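You operate a simulated robot arm through the tools that you are given. There is no shell and no other tool. Be economical: measure what you need, move in short steps, check, and stop when the job is done.

You are at the controls of a simulated two-armed robot. One attempt, no reset.

JOB
Carry the square green tub with both arms and set it on the sack bench top.

Only the result counts: the job must be done as asked and must still hold three seconds after the hand-in. Knocking over, shifting, dropping, spilling or breaking anything else fails it.

ROBOT AND FRAMES
Two 6-joint arms with two-finger grippers on one trunk, on a base that drives. Base frame: it is fixed to the floor where the robot stands at the start and does not move with it; the origin is under the middle of the robot, x ahead of it, y to its left, z up. Readings come in cm, rad, newtons and seconds.
The left shoulder is at the start at [6, 14.3, 65], the right one opposite. With the tool pointing down near the work surface each hand reaches from about 28 to 70 cm from the robot's upright axis, wherever it stands, measured 20 degrees to its own side. Places, roughly: sack bench top [-130, 110, 70]. Payload 2.45 kg a hand.
The TCP of each hand is the grasp point between the finger pads, 2.6 cm short of the fingertips. In the tool frame z runs along the fingers and y along their closing line. Largest opening 9.6 cm; the body of the gripper starts 6.9 cm behind the TCP.
Orientation is that of the tool frame in the base frame, as [roll, pitch, yaw] about the fixed x, y, z axes, in that order (R = Rz(yaw) Ry(pitch) Rx(roll)). With the fingers straight down and closing along the base's y, the tool's x points along the base's -x, its y along +y and its z along -z.

CONTROLS
- The arms move only by the tool jog_arm. It takes "left_rows", "right_rows" or both (then of equal length, played together; a hand with none holds still); each is a list of rows, each an object (a shift or turn left out is 0, a gripper value left out holds the last) with "rotation": the turn, a rotation vector about the base's x, y, z in rad, a list of three; "delta_pos": the shift along the base's x, y, z in cm, a list of three; "gripper": the gripper command, from -1 (shut) to 1 (fully open), values between in proportion. In form: [{"rotation": [rx, ry, rz], "delta_pos": [x, y, z], "gripper": gripper}, ...]. A call has 1 to 12 rows; each row is the pose to reach, as a shift and turn from the pose commanded when the call began. A row lasts 0.2 s, in which the tool goes at most 5 cm and 0.15 rad; a call with a longer step from one row to the next is refused whole, and so is a gripper value outside its range. Where a pose cannot be reached the arm comes as near as it can. A force on the tool above 40 N (or 10 N above the force at the start of the call, whichever is more), or a blocked arm, ends the call early, and 0.2 s more pass. The fingers move at their own pace and stop on an object; they squeeze with about 33 N. The grip force told is the motor's: it shows also when the fingers shut on nothing. Time passes only in rows, and 0.2 s behind the last, so rows that repeat a pose let the fingers close. It gives the time, the measured TCP pose, the force on the tool (base axes), the opening and the grip force at its end, in the units of the frame above (readings bear some noise), with the torque about the TCP (base axes, N m) and any sound that the robot's microphone picked up.
- Cameras (640 x 400 px; columns grow to the right, rows downward): "scene" is now at [12.25, 2.47, 123.95]; the picture's right is [0.37, -0.93, -0.00], its down [-0.81, -0.32, -0.49] and it looks along [0.45, 0.18, -0.87] (base axes); focal length 286 px, centre (320, 200). "left" rides on the left gripper at [8.2, -0.3, -9.8] in its tool frame; the picture's right is [0.04, 1.00, 0.00], its down [-0.73, 0.03, -0.68] and it looks along [-0.68, 0.03, 0.73] (tool axes); focal length 256 px, centre (320, 200). "right" rides on the right gripper at [8.1, 0.3, -9.8] in its tool frame; the picture's right is [-0.04, 1.00, 0.00], its down [-0.73, -0.03, -0.68] and it looks along [-0.68, -0.03, 0.73] (tool axes); focal length 256 px, centre (320, 200). There is no depth. A picture from a camera that has moved, and an enlarged one, comes with that camera's place and axes in the base frame and with its lens.
- snapshot(camera): a new picture of that camera. The clock stands still meanwhile.
- move_column(by): slides the trunk up (or, below 0, down) by that many cm; the arms and the scene camera ride with it, the base frame stays. It gives what a move gives, with no picture.
- roll_base(legs): drives the robot by 1 to 6 legs, each [ahead, turn to the left] in cm and rad, along the robot's own axes; the way and the turn of a leg run together, so that a leg with both is an arc; at most 150 cm and 3.142 rad a leg. The arms and the cameras ride along, it lands a little off, and it stops where it bumps. It gives what a move gives.
- aim_head(pan, tilt): turns the head with the scene camera to pan (to the left, within 1.501 rad either way) and tilt (down, from -0.506 to 1.204), counted from straight ahead of the robot. It gives what a move gives.
- close_up(camera, box): a new picture of the part [left, top, right, bottom] of that camera's present view, enlarged. The clock stands still meanwhile.
- hand_in(): hands the job in; it is judged then, once.

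Work in short steps. Places have to be worked out from the pictures, the camera data and where the tool is seen: move nearer, look again, correct. Check each grasp and each placing, and mend what went wrong. You have 120 turns and 100 pictures in all, those below and enlarged ones among them. Open the grippers and draw the arms clear of the work before you hand the job in, unless the task says otherwise; then end with one line.

The tools are called after "Emit:" by a JSON object that holds its "api" and its "payload". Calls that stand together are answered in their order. jog_arm: Moves the arms, as the interface text tells. Its arguments: {"type":"object","properties":{"left_rows":{"type":"array"},"right_rows":{"type":"array"}},"required":[]} The other tools are called the same way: move_column (by) slides the trunk up or down; roll_base (legs) drives the base; aim_head (pan, tilt) turns the head that bears the scene camera; snapshot (camera) takes a picture; close_up (camera, box) takes an enlarged picture of a part of a camera's view; hand_in () hands the job in.

At the start:

```text
time_s: 0.0
left_position: [42.32, 30.79, 67.71]
left_tool_rot: [-3.14, 0.0, 3.134]
left_contact_force: [-0.6, 0.3, -0.6]
left_torque: [-0.01, 0.0, -0.01]
left_width: 9.58
left_gripper_force: 0.1
right_position: [35.79, -9.51, 66.05]
right_tool_rot: [-3.141, 0.001, 3.131]
right_contact_force: [0.2, 0.7, -0.2]
right_torque: [0.02, 0.01, 0.04]
right_width: 9.58
right_gripper_force: 0.0
trunk travel left (down, up): [-27.5, 31.5]
robot x, y, heading: [-0.44, -0.27, 0.002]
head pan, tilt: [0.375, 1.059]
```

scene: 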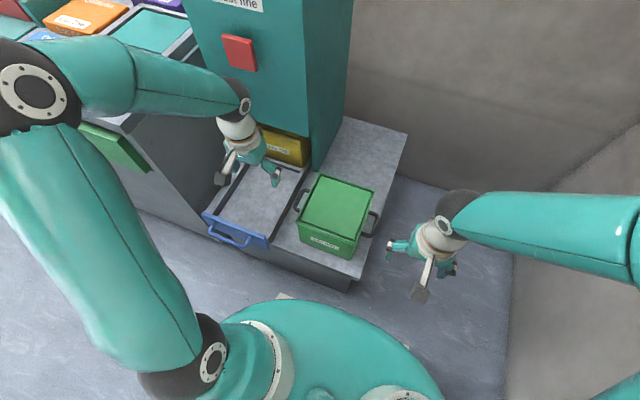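
right: 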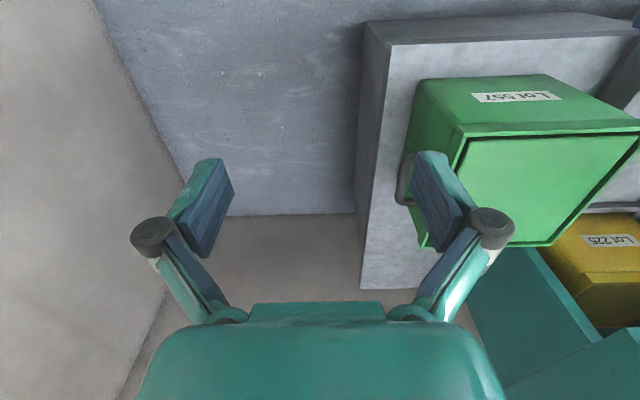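
left: 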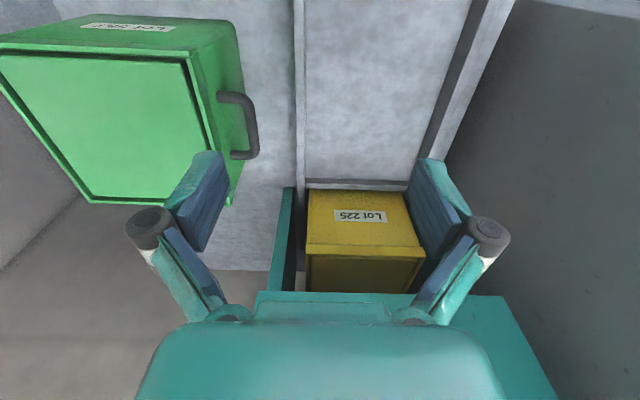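

The tub with two side handles stands on a bench ahead. I take enlarged views to measure it.

Emit:
{"api": "close_up", "payload": {"camera": "scene", "box": [270, 150, 430, 250]}}

Emit:
{"api": "close_up", "payload": {"camera": "left", "box": [0, 0, 320, 200]}}

Emit:
{"api": "close_up", "payload": {"camera": "right", "box": [340, 40, 640, 260]}}

```text
4.00 times, centred on (350, 200) of scene
camera zoom: at [12.25, 2.47, 123.95], right [0.37, -0.93, 0.0], down [-0.81, -0.32, -0.49], along [0.45, 0.18, -0.87], focal length 1144 px, centre (200, 200)
```

zoom: 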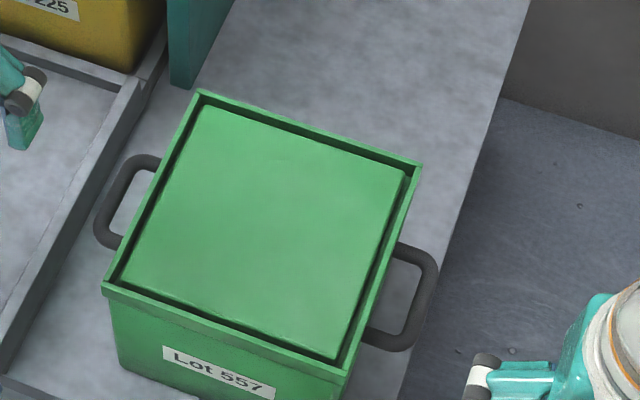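

```text
2.00 times, centred on (160, 100) of left
camera zoom: at [34.29, 30.69, 77.75], right [-0.03, 1.0, 0.0], down [0.73, 0.02, 0.68], along [0.68, 0.02, -0.73], focal length 512 px, centre (640, 400)
```

zoom: 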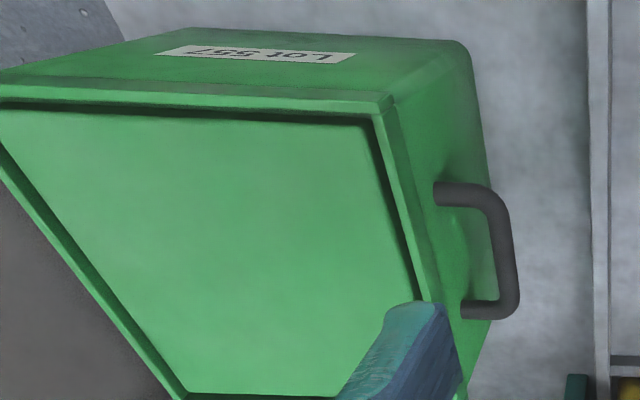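

```text
1.82 times, centred on (490, 150) of right
camera zoom: at [27.72, -8.99, 75.74], right [0.05, 1.0, 0.0], down [0.73, -0.04, 0.68], along [0.68, -0.03, -0.73], focal length 465 px, centre (11, 291)
```

zoom: 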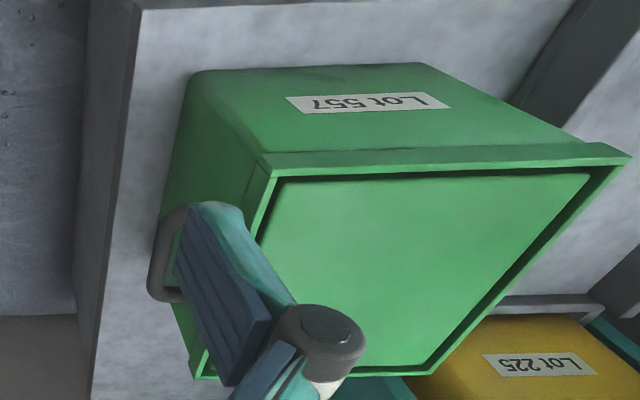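

The tub is axis-aligned. I put its rim at x 39.6–56.4, y 3.6–20.5, z≈54.8, with handle bars near [47.8, 23.6, 51.5] and [47.8, 0, 51.5]. Before grasping, I look around for the route.

Emit:
{"api": "aim_head", "payload": {"pan": 1.5, "tilt": 0.35}}

Emit:
{"api": "snapshot", "payload": {"camera": "scene"}}

Emit:
{"api": "aim_head", "payload": {"pan": 0.4, "tilt": 0.5}}

Emit:
{"api": "snapshot", "payload": {"camera": "scene"}}

Emit:
{"api": "aim_head", "payload": {"pan": -1.4, "tilt": 0.4}}

Emit:
{"api": "snapshot", "payload": {"camera": "scene"}}

```text
time_s: 1.4
left_position: [42.38, 30.82, 67.9]
left_tool_rot: [-3.14, 0.001, 3.133]
left_contact_force: [0.2, -0.2, -0.5]
left_torque: [-0.01, 0.0, -0.02]
left_width: 9.58
left_gripper_force: 0.0
right_position: [35.83, -9.55, 65.95]
right_tool_rot: [3.141, 0.0, 3.133]
right_contact_force: [0.0, 0.2, 0.0]
right_torque: [0.02, 0.01, 0.0]
right_width: 9.6
right_gripper_force: 0.1
trunk travel left (down, up): [-27.5, 31.5]
robot x, y, heading: [-0.46, 0.12, 0.0]
head pan, tilt: [1.499, 0.351]
```

```text
93 pictures are left
camera scene: at [6.8, 9.34, 129.83], right [1.0, -0.07, 0.0], down [-0.03, -0.34, -0.94], along [0.07, 0.94, -0.34], focal length 286 px, centre (320, 200)
```

scene: 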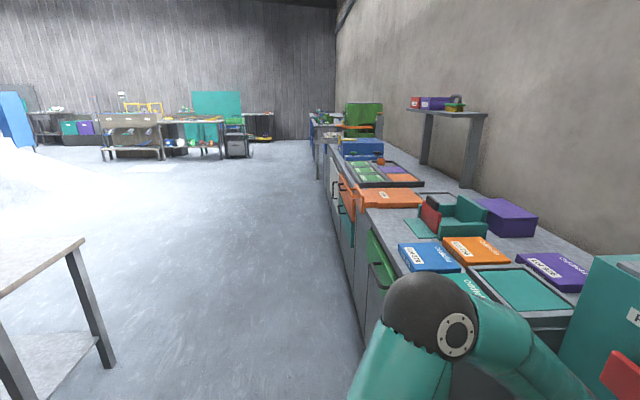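

```text
time_s: 2.7
left_position: [42.43, 30.6, 67.86]
left_tool_rot: [-3.141, 0.0, 3.133]
left_contact_force: [-0.4, 0.1, -0.9]
left_torque: [-0.02, 0.01, -0.01]
left_width: 9.6
left_gripper_force: 0.0
right_position: [35.82, -9.45, 66.02]
right_tool_rot: [-3.141, -0.003, 3.134]
right_contact_force: [-0.2, 0.1, 0.1]
right_torque: [-0.01, 0.01, 0.01]
right_width: 9.61
right_gripper_force: 0.1
trunk travel left (down, up): [-27.5, 31.5]
robot x, y, heading: [-0.02, -0.14, -0.001]
head pan, tilt: [0.4, 0.499]
```

```text
92 pictures are left
camera scene: at [14.5, 3.6, 128.46], right [0.39, -0.92, 0.0], down [-0.44, -0.19, -0.88], along [0.81, 0.34, -0.48], focal length 286 px, centre (320, 200)
```

scene: 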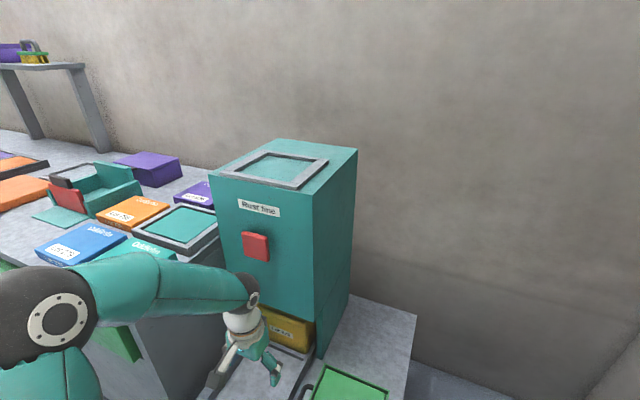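

```text
time_s: 4.5
left_position: [42.45, 30.76, 67.89]
left_tool_rot: [-3.14, 0.0, 3.134]
left_contact_force: [1.0, -0.5, -0.8]
left_torque: [-0.02, -0.02, -0.02]
left_width: 9.58
left_gripper_force: 0.0
right_position: [35.89, -9.44, 66.08]
right_tool_rot: [-3.141, -0.001, 3.133]
right_contact_force: [0.6, 0.4, 0.1]
right_torque: [-0.01, 0.0, -0.02]
right_width: 9.59
right_gripper_force: 0.1
trunk travel left (down, up): [-27.5, 31.5]
robot x, y, heading: [-0.26, -0.01, -0.001]
head pan, tilt: [-1.4, 0.4]
```

```text
91 pictures are left
camera scene: at [7.71, -9.07, 129.38], right [-0.99, -0.17, 0.0], down [-0.07, 0.38, -0.92], along [0.16, -0.91, -0.39], focal length 286 px, centre (320, 200)
```

scene: 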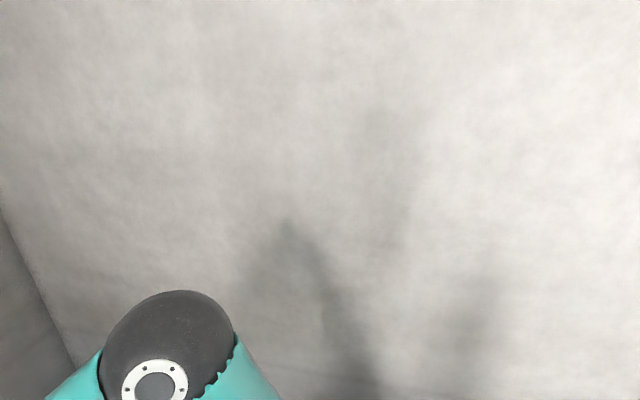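

The sack bench's near right corner is at about [-90, 130]. I check the floor on both sides and behind for obstacles.

Emit:
{"api": "aim_head", "payload": {"pan": -1.5, "tilt": 0.9}}

Emit:
{"api": "snapshot", "payload": {"camera": "scene"}}

Emit:
{"api": "aim_head", "payload": {"pan": 1.5, "tilt": 0.85}}

Emit:
{"api": "snapshot", "payload": {"camera": "scene"}}

Emit:
{"api": "aim_head", "payload": {"pan": 0.25, "tilt": 1.0}}

Emit:
{"api": "snapshot", "payload": {"camera": "scene"}}

```text
time_s: 5.4
left_position: [42.31, 30.83, 67.81]
left_tool_rot: [-3.138, 0.0, 3.133]
left_contact_force: [0.3, 0.5, 0.5]
left_torque: [-0.01, 0.0, 0.0]
left_width: 9.61
left_gripper_force: 0.1
right_position: [35.81, -9.41, 66.07]
right_tool_rot: [3.14, -0.001, 3.134]
right_contact_force: [0.1, 0.2, 0.4]
right_torque: [-0.03, 0.0, -0.01]
right_width: 9.61
right_gripper_force: 0.1
trunk travel left (down, up): [-27.5, 31.5]
robot x, y, heading: [0.28, 0.11, -0.0]
head pan, tilt: [-1.499, 0.901]
```

```text
90 pictures are left
camera scene: at [6.67, -7.48, 125.08], right [-1.0, -0.07, 0.0], down [-0.06, 0.78, -0.62], along [0.04, -0.62, -0.78], focal length 286 px, centre (320, 200)
```

scene: 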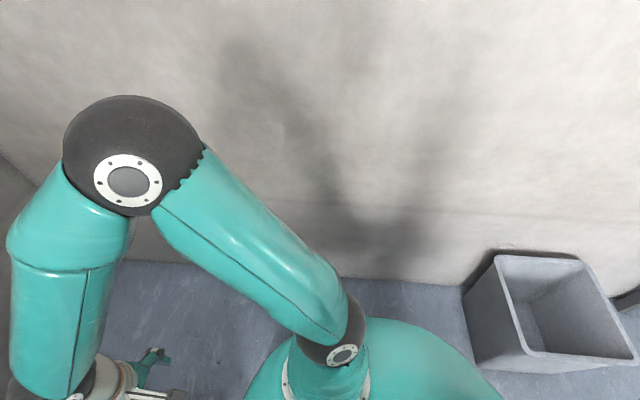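

```text
time_s: 8.0
left_position: [42.38, 30.82, 67.85]
left_tool_rot: [-3.139, 0.001, 3.133]
left_contact_force: [-0.4, 0.3, 0.7]
left_torque: [0.02, 0.0, 0.0]
left_width: 9.59
left_gripper_force: 0.0
right_position: [35.83, -9.45, 65.93]
right_tool_rot: [3.141, -0.002, 3.133]
right_contact_force: [0.1, -0.6, -0.8]
right_torque: [0.02, -0.02, -0.01]
right_width: 9.58
right_gripper_force: 0.0
trunk travel left (down, up): [-27.5, 31.5]
robot x, y, heading: [0.07, -0.04, -0.0]
head pan, tilt: [1.499, 0.85]
```

```text
89 pictures are left
camera scene: at [6.69, 7.85, 125.47], right [1.0, -0.07, 0.0], down [-0.05, -0.75, -0.66], along [0.05, 0.66, -0.75], focal length 286 px, centre (320, 200)
```

scene: 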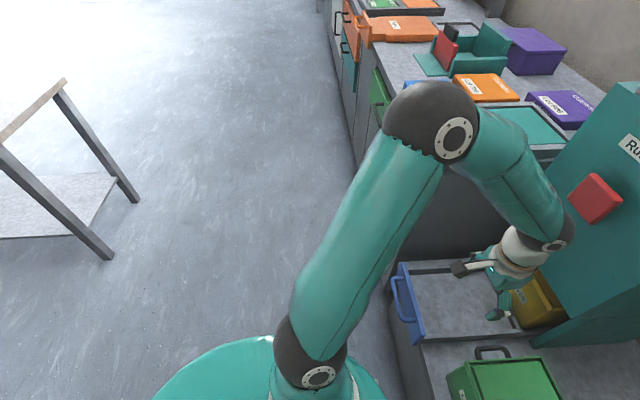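

```text
time_s: 9.4
left_position: [42.27, 30.79, 67.89]
left_tool_rot: [-3.14, 0.001, 3.135]
left_contact_force: [0.0, -0.3, 0.7]
left_torque: [0.02, 0.03, 0.01]
left_width: 9.58
left_gripper_force: 0.0
right_position: [35.78, -9.48, 65.94]
right_tool_rot: [3.14, -0.001, 3.132]
right_contact_force: [-0.3, 0.0, 0.0]
right_torque: [-0.01, 0.02, 0.0]
right_width: 9.6
right_gripper_force: 0.1
trunk travel left (down, up): [-27.5, 31.5]
robot x, y, heading: [-0.1, 0.15, -0.001]
head pan, tilt: [0.25, 1.0]
```

```text
88 pictures are left
camera scene: at [12.87, 1.78, 124.35], right [0.25, -0.97, 0.0], down [-0.82, -0.21, -0.54], along [0.52, 0.13, -0.84], focal length 286 px, centre (320, 200)
```

scene: 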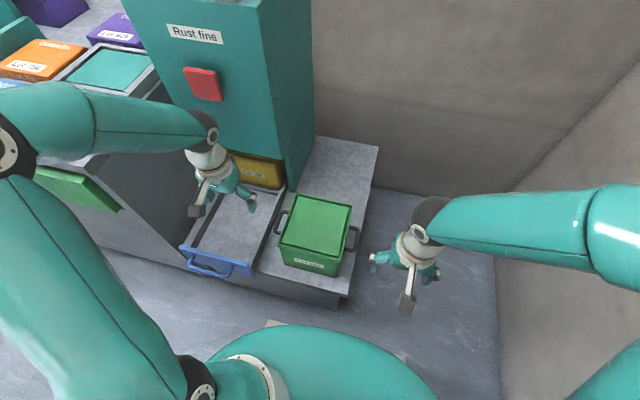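

A bin stands behind on the right, the left bench front is at x≈30 and the sack bench spans roughly x -170..-90, y 88..131. Now I bring both hands above the handles, partly closed, with fingertips still above the rim.

Emit:
{"api": "jog_arm", "payload": {"left_rows": [{"delta_pos": [1.4, -1.8, -2], "gripper": -0.4}, {"delta_pos": [2.8, -3.6, -4]}, {"delta_pos": [4.2, -5.4, -6]}, {"delta_pos": [5.5, -7.0, -8]}, {"delta_pos": [5.5, -7.0, -8]}, {"delta_pos": [5.5, -7.0, -8]}], "right_rows": [{"delta_pos": [3, 2.4, -1.5], "gripper": -0.4}, {"delta_pos": [6, 4.8, -3]}, {"delta_pos": [9, 7.1, -4.5]}, {"delta_pos": [12, 9.4, -6]}, {"delta_pos": [12, 9.4, -6]}, {"delta_pos": [12, 9.4, -6]}]}}

Emit:
{"api": "snapshot", "payload": {"camera": "left"}}

Emit:
{"api": "snapshot", "payload": {"camera": "right"}}

Emit:
{"api": "close_up", "payload": {"camera": "scene", "box": [240, 150, 400, 290]}}

```text
time_s: 10.8
left_position: [48.01, 23.67, 59.7]
left_tool_rot: [-3.14, 0.002, 3.134]
left_contact_force: [-0.3, 0.6, -0.2]
left_torque: [0.02, -0.01, 0.02]
left_width: 2.89
left_gripper_force: 0.1
right_position: [48.05, -0.05, 59.98]
right_tool_rot: [-3.14, 0.001, 3.132]
right_contact_force: [0.1, 0.2, 0.0]
right_torque: [-0.01, 0.01, -0.02]
right_width: 2.87
right_gripper_force: 0.0
trunk travel left (down, up): [-27.5, 31.5]
robot x, y, heading: [0.08, -0.26, -0.002]
head pan, tilt: [0.25, 1.0]
```

```text
87 pictures are left
camera left: at [39.9, 23.7, 69.64], right [-0.03, 1.0, 0.0], down [0.73, 0.02, 0.68], along [0.68, 0.02, -0.73], focal length 256 px, centre (320, 200)
```

left: 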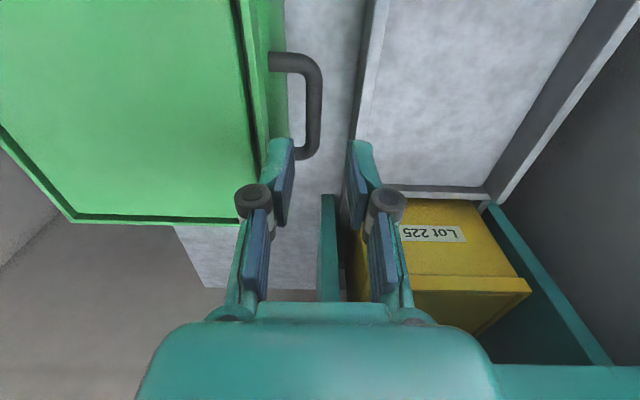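

```text
86 pictures are left
camera right: at [39.86, 0.4, 69.79], right [0.05, 1.0, 0.0], down [0.73, -0.04, 0.68], along [0.68, -0.03, -0.73], focal length 256 px, centre (320, 200)
```

right: 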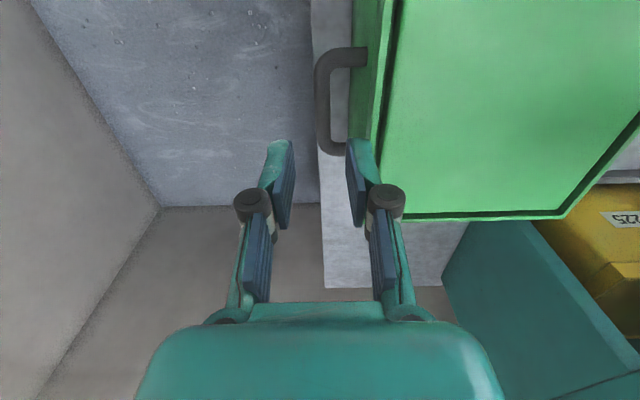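

```text
2.86 times, centred on (320, 220) of scene
camera zoom: at [12.88, 1.77, 124.35], right [0.25, -0.97, 0.0], down [-0.82, -0.21, -0.54], along [0.52, 0.13, -0.84], focal length 818 px, centre (320, 143)
```

zoom: 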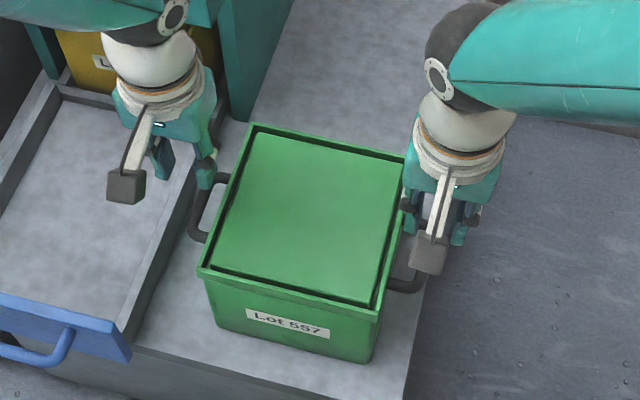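

Handles sit at y≈23.5 and ≈0.35, x≈48. Lowering both hands straight over the bars.

Emit:
{"api": "jog_arm", "payload": {"left_rows": [{"delta_pos": [0, -0.1, -2]}, {"delta_pos": [0, -0.1, -4]}, {"delta_pos": [0, -0.1, -6]}, {"delta_pos": [0, -0.1, -8.2]}, {"delta_pos": [0, -0.1, -8.2]}], "right_rows": [{"delta_pos": [0, 0.4, -2]}, {"delta_pos": [0, 0.4, -4]}, {"delta_pos": [0, 0.4, -6]}, {"delta_pos": [0, 0.4, -8.4]}, {"delta_pos": [0, 0.4, -8.4]}]}}

Emit:
{"api": "snapshot", "payload": {"camera": "left"}}

Emit:
{"api": "snapshot", "payload": {"camera": "right"}}

```text
time_s: 12.0
left_position: [47.98, 23.81, 51.57]
left_tool_rot: [-3.14, 0.0, 3.134]
left_contact_force: [-0.6, 6.0, 0.8]
left_torque: [-0.13, 0.01, -0.02]
left_width: 2.51
left_gripper_force: 0.1
right_position: [47.7, 0.39, 51.66]
right_tool_rot: [3.141, -0.004, 3.132]
right_contact_force: [-0.4, -6.2, -0.4]
right_torque: [0.11, -0.01, 0.02]
right_width: 2.46
right_gripper_force: 0.0
trunk travel left (down, up): [-27.5, 31.5]
robot x, y, heading: [0.02, -0.27, 0.0]
head pan, tilt: [0.25, 1.0]
```

```text
84 pictures are left
camera left: at [39.83, 23.67, 61.52], right [-0.03, 1.0, 0.0], down [0.73, 0.02, 0.68], along [0.68, 0.02, -0.73], focal length 256 px, centre (320, 200)
```

left: 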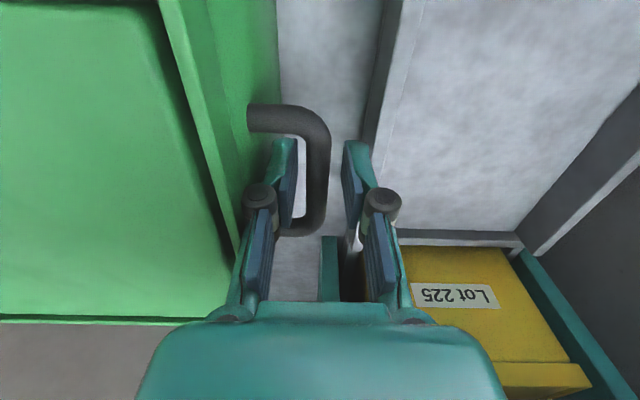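

```text
83 pictures are left
camera right: at [39.66, 0.81, 61.4], right [0.05, 1.0, 0.0], down [0.73, -0.04, 0.68], along [0.68, -0.03, -0.74], focal length 256 px, centre (320, 200)
```

right: 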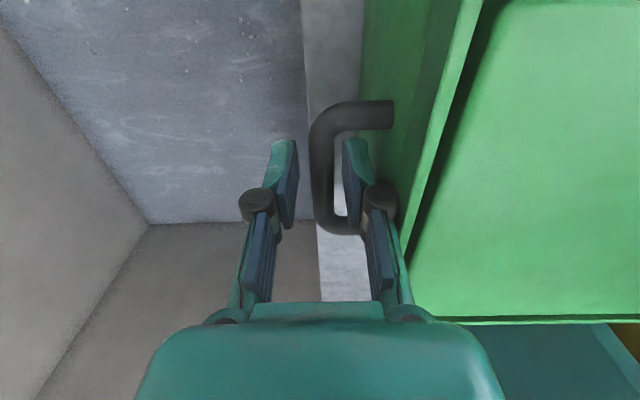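

Both hands straddle the bars, with the inner knuckles lightly touching the rim. Closing the grippers, which draws the inner fingers away from the rim.

Emit:
{"api": "jog_arm", "payload": {"left_rows": [{"gripper": -1}, {"gripper": -1}, {"gripper": -1}, {"gripper": -1}], "right_rows": [{"gripper": -1}, {"gripper": -1}, {"gripper": -1}, {"gripper": -1}]}}

Emit:
{"api": "snapshot", "payload": {"camera": "left"}}

Emit:
{"api": "snapshot", "payload": {"camera": "right"}}

```text
time_s: 13.0
left_position: [47.94, 23.73, 51.51]
left_tool_rot: [-3.138, 0.001, 3.131]
left_contact_force: [-0.7, -27.8, -0.7]
left_torque: [-0.18, -0.25, -0.75]
left_width: 1.07
left_gripper_force: 32.5
right_position: [47.85, 0.55, 51.66]
right_tool_rot: [3.137, 0.001, 3.134]
right_contact_force: [0.3, 28.1, 0.4]
right_torque: [0.15, 0.26, 0.75]
right_width: 1.09
right_gripper_force: 32.8
trunk travel left (down, up): [-27.5, 31.5]
robot x, y, heading: [-0.07, 0.04, 0.003]
head pan, tilt: [0.25, 1.0]
```

```text
82 pictures are left
camera left: at [39.85, 23.53, 61.52], right [-0.03, 1.0, 0.0], down [0.73, 0.02, 0.68], along [0.68, 0.02, -0.73], focal length 256 px, centre (320, 200)
```

left: 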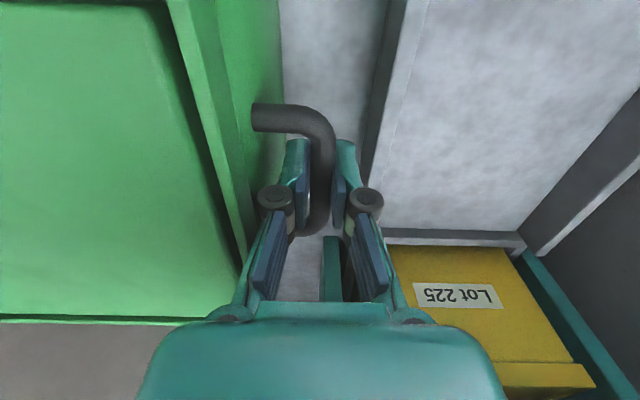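

```text
81 pictures are left
camera right: at [39.73, 0.98, 61.45], right [0.05, 1.0, 0.0], down [0.73, -0.04, 0.68], along [0.68, -0.03, -0.73], focal length 256 px, centre (320, 200)
```

right: 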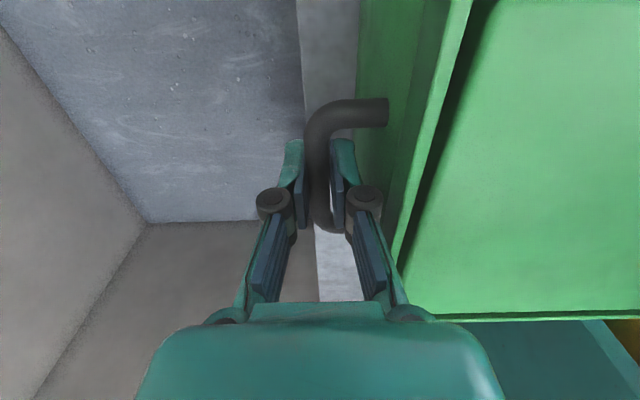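

Both bars are held (width 1.07 cm, 33 N grip), but the hands pull apart with about 28 N. I move both inward a little to relieve this.

Emit:
{"api": "jog_arm", "payload": {"left_rows": [{"delta_pos": [0, -0.2, 0]}, {"delta_pos": [0, -0.2, 0]}], "right_rows": [{"delta_pos": [0, 0.2, 0]}, {"delta_pos": [0, 0.2, 0]}]}}

```text
time_s: 13.6
left_position: [47.91, 23.63, 51.7]
left_tool_rot: [3.14, 0.0, 3.133]
left_contact_force: [0.5, -13.0, 0.4]
left_torque: [-0.05, 0.3, -0.75]
left_width: 1.08
left_gripper_force: 33.1
right_position: [47.85, 0.47, 51.57]
right_tool_rot: [3.141, -0.001, 3.133]
right_contact_force: [0.4, 13.8, -0.3]
right_torque: [0.12, -0.59, 0.78]
right_width: 1.09
right_gripper_force: 33.5
trunk travel left (down, up): [-27.5, 31.5]
robot x, y, heading: [-0.26, 0.28, 0.001]
head pan, tilt: [0.25, 1.0]
```

The pull has halved to 13 N. One more small correction, then a small lift by the trunk.

Emit:
{"api": "jog_arm", "payload": {"left_rows": [{"delta_pos": [0, -0.15, 0]}, {"delta_pos": [0, -0.15, 0]}], "right_rows": [{"delta_pos": [0, 0.15, 0]}, {"delta_pos": [0, 0.15, 0]}]}}

Emit:
{"api": "move_column", "payload": {"by": 3}}

Emit:
{"api": "snapshot", "payload": {"camera": "scene"}}

```text
time_s: 14.2
left_position: [48.04, 23.62, 51.69]
left_tool_rot: [3.139, -0.001, 3.133]
left_contact_force: [-1.7, 10.8, -0.7]
left_torque: [0.11, 0.07, -0.83]
left_width: 1.09
left_gripper_force: 32.7
right_position: [47.85, 0.65, 51.68]
right_tool_rot: [-3.139, -0.001, 3.132]
right_contact_force: [3.8, -9.4, 3.2]
right_torque: [0.01, -0.91, 0.63]
right_width: 1.09
right_gripper_force: 33.0
trunk travel left (down, up): [-27.5, 31.5]
robot x, y, heading: [0.22, -0.3, -0.004]
head pan, tilt: [0.25, 1.0]
```

```text
time_s: 15.0
left_position: [47.95, 23.61, 54.6]
left_tool_rot: [3.14, -0.001, 3.131]
left_contact_force: [-0.4, 19.1, 0.1]
left_torque: [0.09, -0.22, -0.74]
left_width: 1.08
left_gripper_force: 33.1
right_position: [47.82, 0.43, 54.53]
right_tool_rot: [-3.137, -0.005, 3.134]
right_contact_force: [0.9, -18.8, -0.3]
right_torque: [-0.2, 0.27, 0.54]
right_width: 1.04
right_gripper_force: 32.5
trunk travel left (down, up): [-30.5, 28.5]
robot x, y, heading: [-0.11, 0.25, 0.0]
head pan, tilt: [0.25, 1.0]
```

```text
80 pictures are left
camera scene: at [12.97, 1.79, 127.34], right [0.25, -0.97, 0.0], down [-0.82, -0.21, -0.54], along [0.52, 0.13, -0.84], focal length 286 px, centre (320, 200)
```

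scene: 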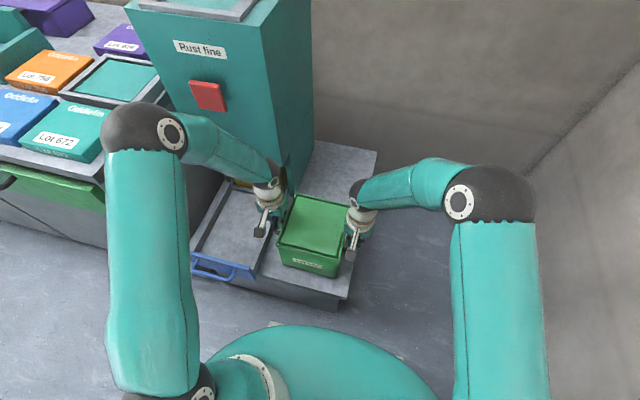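

The z forces stay near zero, so I check whether the tub really came up.

Emit:
{"api": "snapshot", "payload": {"camera": "left"}}

Emit:
{"api": "close_up", "payload": {"camera": "scene", "box": [240, 150, 400, 310]}}

```text
79 pictures are left
camera left: at [39.87, 23.42, 64.58], right [-0.03, 1.0, 0.0], down [0.73, 0.02, 0.68], along [0.68, 0.02, -0.73], focal length 256 px, centre (320, 200)
```

left: 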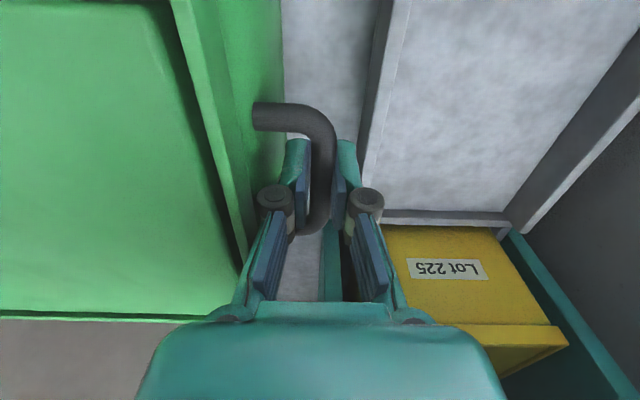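

```text
2.50 times, centred on (320, 230) of scene
camera zoom: at [12.97, 1.79, 127.34], right [0.25, -0.97, 0.0], down [-0.82, -0.21, -0.54], along [0.52, 0.13, -0.84], focal length 715 px, centre (320, 125)
```

zoom: 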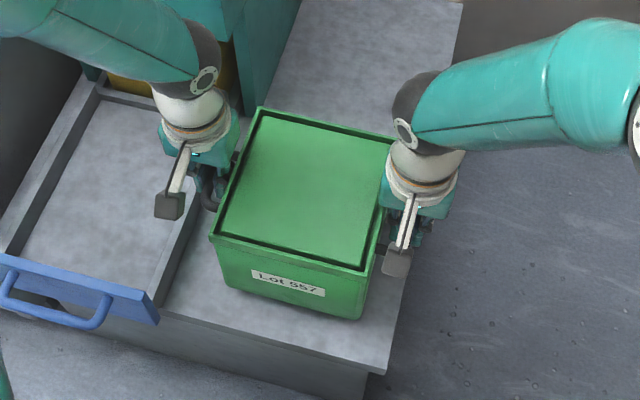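

The tub is lifted and level. I relax the squeeze a bit and raise the trunk further.

Emit:
{"api": "jog_arm", "payload": {"left_rows": [{"delta_pos": [0, 0.1, 0]}, {"delta_pos": [0, 0.1, 0]}], "right_rows": [{"delta_pos": [0, -0.1, 0]}, {"delta_pos": [0, -0.1, 0]}]}}

Emit:
{"api": "move_column", "payload": {"by": 14}}

Emit:
{"api": "snapshot", "payload": {"camera": "scene"}}

```text
time_s: 15.6
left_position: [47.96, 23.55, 54.69]
left_tool_rot: [-3.14, 0.002, 3.133]
left_contact_force: [-1.7, 18.3, 0.2]
left_torque: [0.06, -0.48, -0.75]
left_width: 1.1
left_gripper_force: 33.0
right_position: [47.74, 0.53, 54.56]
right_tool_rot: [-3.141, -0.003, 3.133]
right_contact_force: [0.1, -18.2, -0.9]
right_torque: [-0.16, 0.44, 0.64]
right_width: 1.07
right_gripper_force: 32.9
trunk travel left (down, up): [-30.5, 28.5]
robot x, y, heading: [0.11, 0.08, 0.002]
head pan, tilt: [0.25, 1.0]
```

```text
time_s: 17.3
left_position: [47.87, 23.49, 68.49]
left_tool_rot: [3.14, 0.0, 3.133]
left_contact_force: [-0.4, 22.2, -2.7]
left_torque: [0.18, 0.15, -0.8]
left_width: 1.09
left_gripper_force: 33.4
right_position: [47.92, 0.46, 68.65]
right_tool_rot: [-3.141, -0.002, 3.134]
right_contact_force: [1.5, -22.5, -1.1]
right_torque: [-0.15, -0.16, 0.6]
right_width: 1.07
right_gripper_force: 32.8
trunk travel left (down, up): [-44.5, 14.5]
robot x, y, heading: [0.37, 0.14, 0.004]
head pan, tilt: [0.25, 1.0]
```

```text
77 pictures are left
camera scene: at [12.98, 1.79, 141.33], right [0.25, -0.97, 0.0], down [-0.82, -0.21, -0.54], along [0.52, 0.13, -0.84], focal length 286 px, centre (320, 200)
```

scene: 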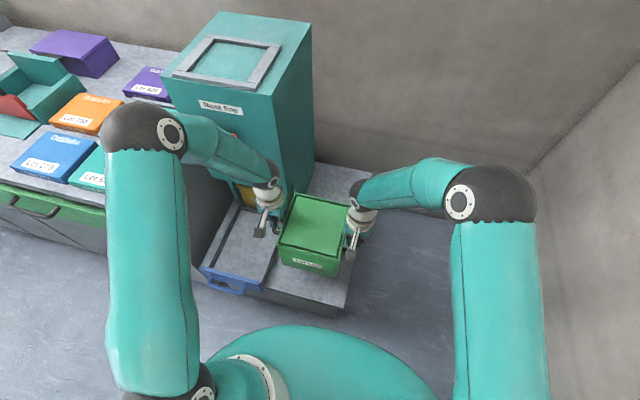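

Tub carried at TCP z≈68.5. Relieve the squeeze, then back off 15 cm.

Emit:
{"api": "jog_arm", "payload": {"left_rows": [{"delta_pos": [0, 0.2, 0]}, {"delta_pos": [0, 0.2, 0]}], "right_rows": [{"delta_pos": [0, -0.2, 0]}, {"delta_pos": [0, -0.2, 0]}]}}

Emit:
{"api": "roll_base", "payload": {"legs": [[-15, 0]]}}

```text
time_s: 17.9
left_position: [47.97, 23.58, 68.72]
left_tool_rot: [-3.139, 0.002, 3.13]
left_contact_force: [-0.6, -0.6, -2.1]
left_torque: [-0.06, -0.48, -0.76]
left_width: 1.1
left_gripper_force: 33.2
right_position: [47.85, 0.48, 68.71]
right_tool_rot: [3.137, 0.0, 3.133]
right_contact_force: [1.3, 1.1, -3.0]
right_torque: [0.0, 0.42, 0.66]
right_width: 1.04
right_gripper_force: 33.1
trunk travel left (down, up): [-44.5, 14.5]
robot x, y, heading: [0.08, 0.05, 0.003]
head pan, tilt: [0.25, 1.0]
```

```text
time_s: 19.2
left_position: [32.84, 23.7, 68.66]
left_tool_rot: [-3.137, 0.001, 3.135]
left_contact_force: [0.0, -27.7, -2.3]
left_torque: [-0.17, -0.18, -0.67]
left_width: 1.09
left_gripper_force: 32.7
right_position: [32.82, 0.58, 68.62]
right_tool_rot: [3.137, 0.004, 3.135]
right_contact_force: [-0.9, 26.6, -1.2]
right_torque: [0.18, 0.13, 0.74]
right_width: 1.07
right_gripper_force: 32.8
trunk travel left (down, up): [-44.5, 14.5]
robot x, y, heading: [-14.89, -0.15, -0.001]
head pan, tilt: [0.25, 1.0]
```

Backing worked. I recheck the bin's place on the right rear before turning.

Emit:
{"api": "aim_head", "payload": {"pan": -1.5, "tilt": 0.9}}

Emit:
{"api": "snapshot", "payload": {"camera": "scene"}}

Emit:
{"api": "aim_head", "payload": {"pan": 1.5, "tilt": 0.6}}

Emit:
{"api": "snapshot", "payload": {"camera": "scene"}}

```text
time_s: 21.0
left_position: [32.74, 23.61, 68.59]
left_tool_rot: [-3.137, -0.001, 3.132]
left_contact_force: [1.3, -2.1, -3.3]
left_torque: [-0.04, 0.05, -0.68]
left_width: 1.05
left_gripper_force: 33.0
right_position: [33.0, 0.53, 68.62]
right_tool_rot: [3.137, 0.002, 3.133]
right_contact_force: [-0.3, 2.6, -2.5]
right_torque: [0.03, 0.01, 0.77]
right_width: 1.07
right_gripper_force: 32.9
trunk travel left (down, up): [-44.5, 14.5]
robot x, y, heading: [-14.82, -0.2, 0.001]
head pan, tilt: [-1.499, 0.901]
```

```text
76 pictures are left
camera scene: at [-8.19, -7.46, 142.07], right [-1.0, -0.07, 0.0], down [-0.06, 0.78, -0.62], along [0.05, -0.62, -0.78], focal length 286 px, centre (320, 200)
```

scene: 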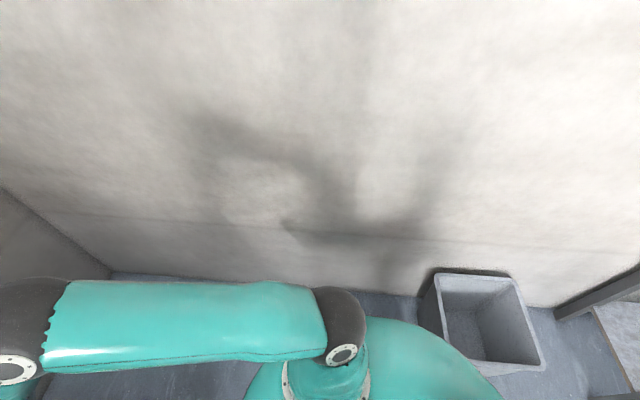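

```text
time_s: 23.6
left_position: [32.89, 23.6, 68.65]
left_tool_rot: [-3.137, 0.001, 3.133]
left_contact_force: [1.0, -5.0, -2.9]
left_torque: [-0.04, -0.02, -0.68]
left_width: 1.07
left_gripper_force: 33.4
right_position: [33.01, 0.57, 68.66]
right_tool_rot: [3.136, 0.001, 3.134]
right_contact_force: [-1.0, 4.7, -2.2]
right_torque: [0.04, 0.03, 0.75]
right_width: 1.05
right_gripper_force: 32.9
trunk travel left (down, up): [-44.5, 14.5]
robot x, y, heading: [-14.97, 0.02, 0.0]
head pan, tilt: [1.499, 0.6]
```

```text
75 pictures are left
camera scene: at [-8.13, 8.88, 144.55], right [1.0, -0.07, 0.0], down [-0.04, -0.56, -0.82], along [0.06, 0.82, -0.57], focal length 286 px, centre (320, 200)
```

scene: 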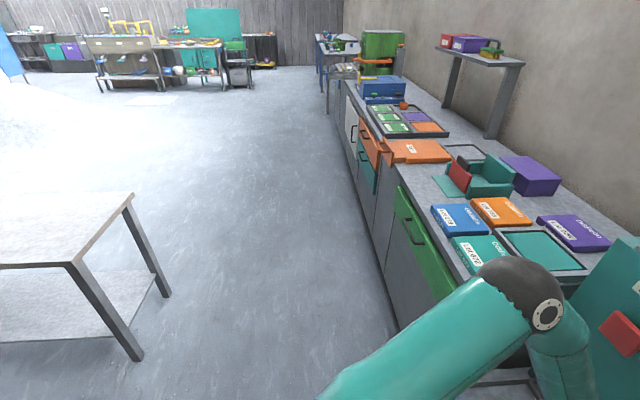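

The bin is at x -48..-79, y -27..-58. I turn right 0.44 so that I can back diagonally past it toward the open floor, and check the turn first.

Emit:
{"api": "roll_base", "payload": {"legs": [[0, -0.44]]}}

Emit:
{"api": "roll_base", "payload": {"legs": [[-40, 0]]}}

Emit:
{"api": "aim_head", "payload": {"pan": -1.5, "tilt": 0.7}}

Emit:
{"api": "snapshot", "payload": {"camera": "scene"}}

Emit:
{"api": "aim_head", "payload": {"pan": 0.25, "tilt": 1.0}}

Emit:
{"api": "snapshot", "payload": {"camera": "scene"}}

```text
time_s: 25.4
left_position: [38.11, 0.84, 68.6]
left_tool_rot: [-3.139, 0.002, 2.688]
left_contact_force: [-1.2, -5.4, -3.4]
left_torque: [-0.08, -0.01, -0.66]
left_width: 1.07
left_gripper_force: 33.5
right_position: [28.27, -19.99, 68.63]
right_tool_rot: [3.137, 0.003, 2.691]
right_contact_force: [2.6, 5.4, -2.5]
right_torque: [0.07, 0.03, 0.76]
right_width: 1.06
right_gripper_force: 33.1
trunk travel left (down, up): [-44.5, 14.5]
robot x, y, heading: [-14.29, 1.89, -0.448]
head pan, tilt: [1.499, 0.6]
```

```text
time_s: 28.0
left_position: [1.89, 18.27, 68.73]
left_tool_rot: [-3.136, 0.002, 2.692]
left_contact_force: [-0.9, -0.9, -2.9]
left_torque: [-0.03, -0.02, -0.72]
left_width: 1.08
left_gripper_force: 32.7
right_position: [-8.03, -2.62, 68.7]
right_tool_rot: [3.138, 0.003, 2.694]
right_contact_force: [0.4, 1.9, -1.7]
right_torque: [0.04, -0.03, 0.76]
right_width: 1.05
right_gripper_force: 33.0
trunk travel left (down, up): [-44.5, 14.5]
robot x, y, heading: [-50.78, 19.33, -0.437]
head pan, tilt: [1.499, 0.6]
```

```text
time_s: 30.6
left_position: [1.98, 18.11, 68.74]
left_tool_rot: [-3.138, 0.0, 2.692]
left_contact_force: [-0.4, -0.1, -2.5]
left_torque: [0.02, 0.0, -0.69]
left_width: 1.1
left_gripper_force: 33.1
right_position: [-7.89, -2.6, 68.83]
right_tool_rot: [3.137, 0.002, 2.694]
right_contact_force: [-0.2, 0.6, -1.6]
right_torque: [0.02, -0.01, 0.73]
right_width: 1.09
right_gripper_force: 32.6
trunk travel left (down, up): [-44.5, 14.5]
robot x, y, heading: [-50.14, 19.05, -0.447]
head pan, tilt: [-1.499, 0.7]
```

```text
74 pictures are left
camera scene: at [-47.99, 8.85, 143.69], right [-0.93, 0.36, 0.0], down [0.23, 0.6, -0.76], along [-0.28, -0.71, -0.64], focal length 286 px, centre (320, 200)
```

scene: 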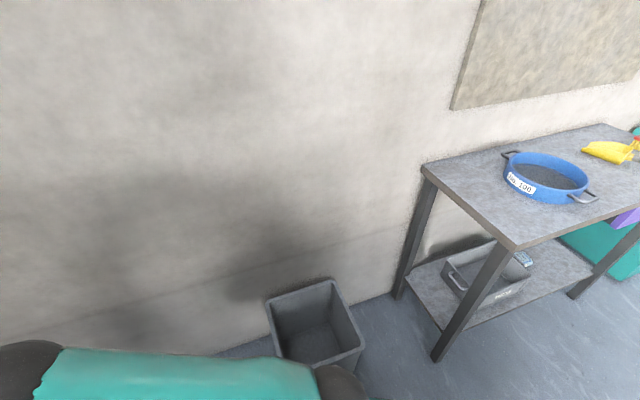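

```text
time_s: 32.4
left_position: [1.84, 18.14, 68.73]
left_tool_rot: [-3.138, 0.0, 2.692]
left_contact_force: [0.4, -0.1, -2.6]
left_torque: [-0.02, 0.02, -0.68]
left_width: 1.05
left_gripper_force: 32.8
right_position: [-7.87, -2.62, 68.74]
right_tool_rot: [3.136, 0.002, 2.695]
right_contact_force: [-0.6, 0.5, -2.0]
right_torque: [0.0, -0.01, 0.71]
right_width: 1.08
right_gripper_force: 32.7
trunk travel left (down, up): [-44.5, 14.5]
robot x, y, heading: [-50.81, 19.06, -0.441]
head pan, tilt: [0.25, 1.0]
```

```text
73 pictures are left
camera scene: at [-38.08, 15.45, 141.34], right [-0.19, -0.98, 0.0], down [-0.83, 0.16, -0.54], along [0.53, -0.1, -0.84], focal length 286 px, centre (320, 200)
```

scene: 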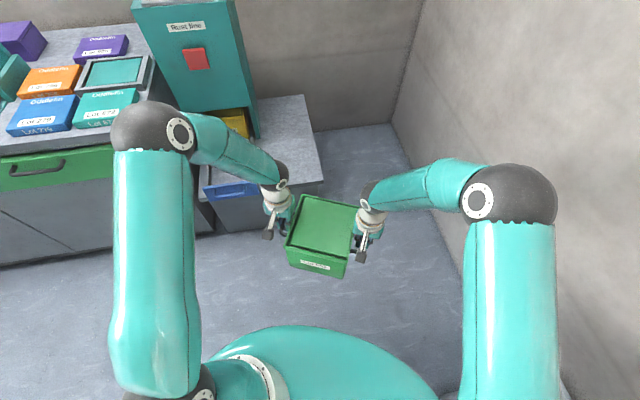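

The area is clear for a turn here; the sieve bench stays well away. I raise the trunk to its top and will turn left to heading 1.445 in the corridor, with a slight arm lift for clearance.

Emit:
{"api": "move_column", "payload": {"by": 14.4}}

Emit:
{"api": "roll_base", "payload": {"legs": [[0, 0.9], [0, 0.98]]}}

Emit:
{"api": "aim_head", "payload": {"pan": 1.0, "tilt": 0.5}}

Emit:
{"api": "snapshot", "payload": {"camera": "scene"}}

Emit:
{"api": "aim_head", "payload": {"pan": 0.0, "tilt": 0.9}}

Emit:
{"api": "snapshot", "payload": {"camera": "scene"}}

```text
time_s: 34.0
left_position: [1.88, 18.14, 83.12]
left_tool_rot: [-3.138, 0.0, 2.692]
left_contact_force: [-0.2, -0.5, -2.3]
left_torque: [0.01, 0.0, -0.69]
left_width: 1.06
left_gripper_force: 33.7
right_position: [-7.91, -2.68, 83.17]
right_tool_rot: [3.136, 0.002, 2.696]
right_contact_force: [0.3, -0.1, -2.2]
right_torque: [0.02, -0.02, 0.77]
right_width: 1.07
right_gripper_force: 33.1
trunk travel left (down, up): [-58.9, 0.1]
robot x, y, heading: [-50.79, 19.31, -0.439]
head pan, tilt: [0.25, 1.0]
```

```text
time_s: 36.9
left_position: [-16.57, 58.96, 83.04]
left_tool_rot: [-3.137, -0.004, -2.713]
left_contact_force: [-0.6, 0.3, -2.3]
left_torque: [-0.01, -0.18, -0.67]
left_width: 1.08
left_gripper_force: 32.9
right_position: [-6.72, 38.16, 83.05]
right_tool_rot: [-3.141, -0.001, -2.703]
right_contact_force: [0.2, 0.9, -2.0]
right_torque: [-0.11, 0.14, 0.54]
right_width: 1.07
right_gripper_force: 33.3
trunk travel left (down, up): [-58.9, 0.1]
robot x, y, heading: [-48.68, 14.99, 0.457]
head pan, tilt: [0.25, 1.0]
stopped in leg 1: the robot was blocked; the commanded pose is now the measured one
```

```text
time_s: 38.0
left_position: [-16.55, 58.89, 83.3]
left_tool_rot: [-3.139, -0.001, -2.712]
left_contact_force: [0.7, 1.0, -2.5]
left_torque: [-0.02, -0.01, -0.68]
left_width: 1.08
left_gripper_force: 33.2
right_position: [-6.68, 37.9, 83.15]
right_tool_rot: [3.14, -0.001, -2.705]
right_contact_force: [-0.8, -0.1, -1.7]
right_torque: [-0.06, 0.04, 0.69]
right_width: 1.05
right_gripper_force: 33.0
trunk travel left (down, up): [-58.9, 0.1]
robot x, y, heading: [-48.97, 14.8, 0.458]
head pan, tilt: [1.0, 0.499]
```

```text
72 pictures are left
camera scene: at [-42.39, 26.92, 159.85], right [0.99, -0.11, 0.0], down [-0.05, -0.48, -0.88], along [0.1, 0.87, -0.48], focal length 286 px, centre (320, 200)
```

scene: 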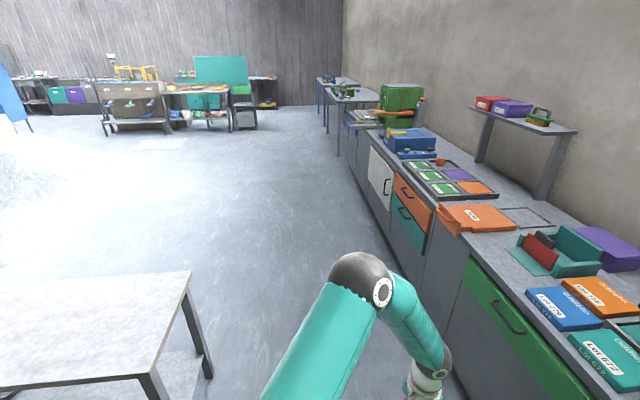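

```text
time_s: 39.3
left_position: [-16.41, 58.79, 83.26]
left_tool_rot: [-3.138, -0.001, -2.712]
left_contact_force: [0.1, 1.2, -2.4]
left_torque: [0.0, 0.0, -0.58]
left_width: 1.09
left_gripper_force: 33.0
right_position: [-6.62, 37.93, 83.17]
right_tool_rot: [3.136, 0.002, -2.705]
right_contact_force: [0.0, -0.8, -2.6]
right_torque: [0.02, 0.02, 0.7]
right_width: 1.06
right_gripper_force: 33.0
trunk travel left (down, up): [-58.9, 0.1]
robot x, y, heading: [-49.05, 15.04, 0.457]
head pan, tilt: [0.0, 0.901]
```

```text
71 pictures are left
camera scene: at [-36.64, 21.23, 156.47], right [0.44, -0.9, 0.0], down [-0.7, -0.35, -0.62], along [0.56, 0.28, -0.78], focal length 286 px, centre (320, 200)
```

scene: 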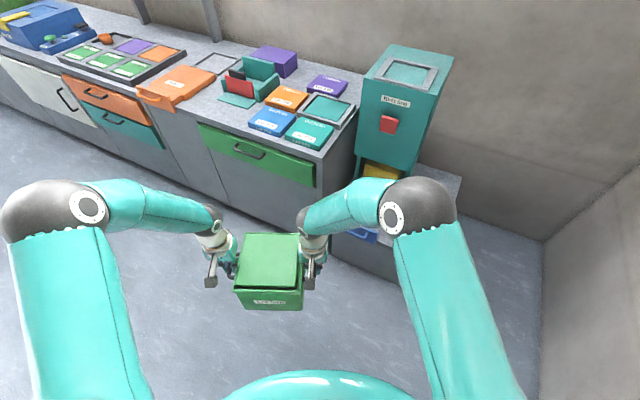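

The turn was blocked with no force on the hands, so the base's rear corner likely touched the bin. I look back at it before moving.

Emit:
{"api": "aim_head", "payload": {"pan": -1.5, "tilt": 1.0}}

Emit:
{"api": "snapshot", "payload": {"camera": "scene"}}

```text
time_s: 40.9
left_position: [-16.41, 58.84, 83.26]
left_tool_rot: [-3.136, -0.003, -2.712]
left_contact_force: [0.8, 0.6, -2.1]
left_torque: [-0.02, 0.0, -0.6]
left_width: 1.07
left_gripper_force: 32.6
right_position: [-6.71, 38.06, 83.17]
right_tool_rot: [3.139, 0.001, -2.706]
right_contact_force: [0.1, -0.1, -2.2]
right_torque: [0.01, 0.0, 0.7]
right_width: 1.11
right_gripper_force: 32.9
trunk travel left (down, up): [-58.9, 0.1]
robot x, y, heading: [-48.6, 15.01, 0.457]
head pan, tilt: [-1.499, 1.0]
```

```text
70 pictures are left
camera scene: at [-39.88, 11.87, 155.75], right [-0.86, -0.51, 0.0], down [-0.43, 0.73, -0.54], along [0.27, -0.47, -0.84], focal length 286 px, centre (320, 200)
```

scene: 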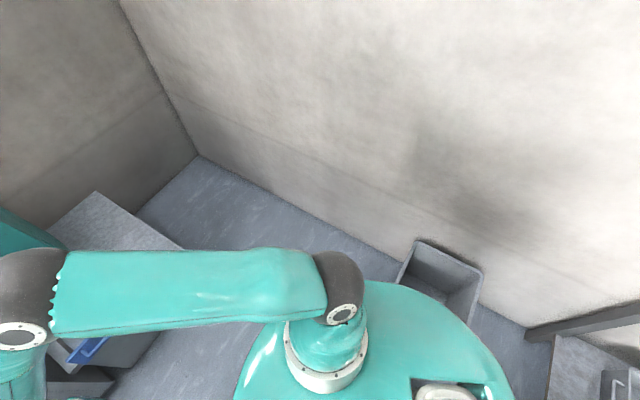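

The bin still appears at x -49..-80 with its back at the wall. I drive forward 16 cm along the present heading to free the rear corner, then turn on left.

Emit:
{"api": "roll_base", "payload": {"legs": [[16, 0]]}}

Emit:
{"api": "roll_base", "payload": {"legs": [[0, 0.95]]}}

Emit:
{"api": "aim_head", "payload": {"pan": -1.5, "tilt": 0.9}}

Emit:
{"api": "snapshot", "payload": {"camera": "scene"}}

Emit:
{"api": "aim_head", "payload": {"pan": 0.9, "tilt": 0.7}}

Emit:
{"api": "snapshot", "payload": {"camera": "scene"}}

```text
time_s: 42.3
left_position: [-2.12, 65.76, 83.17]
left_tool_rot: [-3.137, -0.005, -2.715]
left_contact_force: [1.9, 0.6, -3.1]
left_torque: [-0.01, 0.06, -0.57]
left_width: 1.05
left_gripper_force: 33.0
right_position: [7.86, 45.06, 83.11]
right_tool_rot: [3.137, -0.001, -2.707]
right_contact_force: [0.2, -0.1, -2.6]
right_torque: [-0.01, -0.01, 0.71]
right_width: 1.07
right_gripper_force: 33.1
trunk travel left (down, up): [-58.9, 0.1]
robot x, y, heading: [-34.69, 22.34, 0.462]
head pan, tilt: [-1.499, 1.0]
```

```text
time_s: 45.1
left_position: [-45.99, 75.79, 83.1]
left_tool_rot: [-3.137, -0.001, -1.869]
left_contact_force: [-0.7, 0.0, -2.7]
left_torque: [0.08, -0.02, -0.54]
left_width: 1.04
left_gripper_force: 32.5
right_position: [-23.89, 69.49, 83.3]
right_tool_rot: [-3.141, 0.0, -1.854]
right_contact_force: [-1.0, -0.3, -2.5]
right_torque: [-0.13, 0.0, 0.58]
right_width: 1.05
right_gripper_force: 33.4
trunk travel left (down, up): [-58.9, 0.1]
robot x, y, heading: [-30.62, 21.24, 1.33]
head pan, tilt: [-1.499, 1.0]
stopped in leg 1: the robot was blocked; the commanded pose is now the measured one
```

```text
time_s: 45.8
left_position: [-45.77, 75.75, 83.28]
left_tool_rot: [-3.137, -0.003, -1.867]
left_contact_force: [-0.3, 1.1, -2.5]
left_torque: [0.0, -0.02, -0.57]
left_width: 1.05
left_gripper_force: 32.9
right_position: [-23.69, 69.42, 83.32]
right_tool_rot: [3.138, 0.001, -1.855]
right_contact_force: [-0.7, -1.5, -1.9]
right_torque: [0.0, 0.0, 0.68]
right_width: 1.08
right_gripper_force: 33.1
trunk travel left (down, up): [-58.9, 0.1]
robot x, y, heading: [-30.26, 21.4, 1.331]
head pan, tilt: [-1.499, 0.901]
```

```text
69 pictures are left
camera scene: at [-21.5, 26.04, 156.47], right [-0.17, -0.99, 0.0], down [-0.77, 0.13, -0.62], along [0.61, -0.1, -0.78], focal length 286 px, centre (320, 200)
```

scene: 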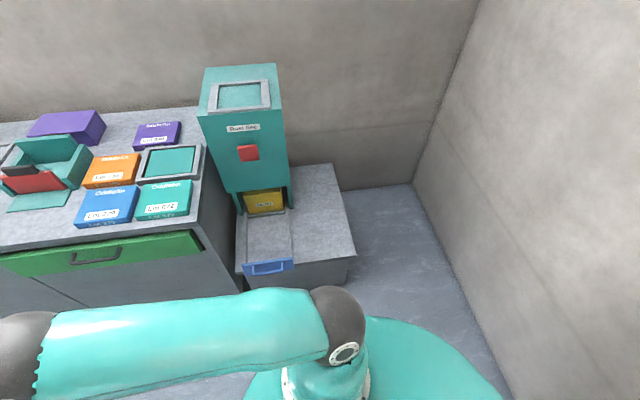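

```text
time_s: 48.0
left_position: [-45.8, 75.79, 83.3]
left_tool_rot: [-3.137, -0.001, -1.865]
left_contact_force: [-0.2, 1.1, -2.6]
left_torque: [-0.01, -0.03, -0.52]
left_width: 1.05
left_gripper_force: 33.3
right_position: [-23.65, 69.43, 83.42]
right_tool_rot: [3.138, 0.0, -1.857]
right_contact_force: [-0.4, -0.2, -2.6]
right_torque: [-0.03, 0.0, 0.68]
right_width: 1.06
right_gripper_force: 33.0
trunk travel left (down, up): [-58.9, 0.1]
robot x, y, heading: [-30.79, 21.4, 1.33]
head pan, tilt: [0.901, 0.7]
```

```text
68 pictures are left
camera scene: at [-34.14, 34.02, 158.08], right [0.79, 0.61, 0.0], down [0.39, -0.51, -0.76], along [-0.47, 0.6, -0.64], focal length 286 px, centre (320, 200)
```

scene: 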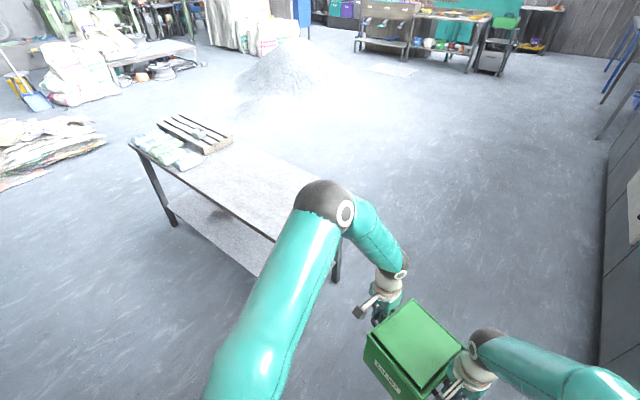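

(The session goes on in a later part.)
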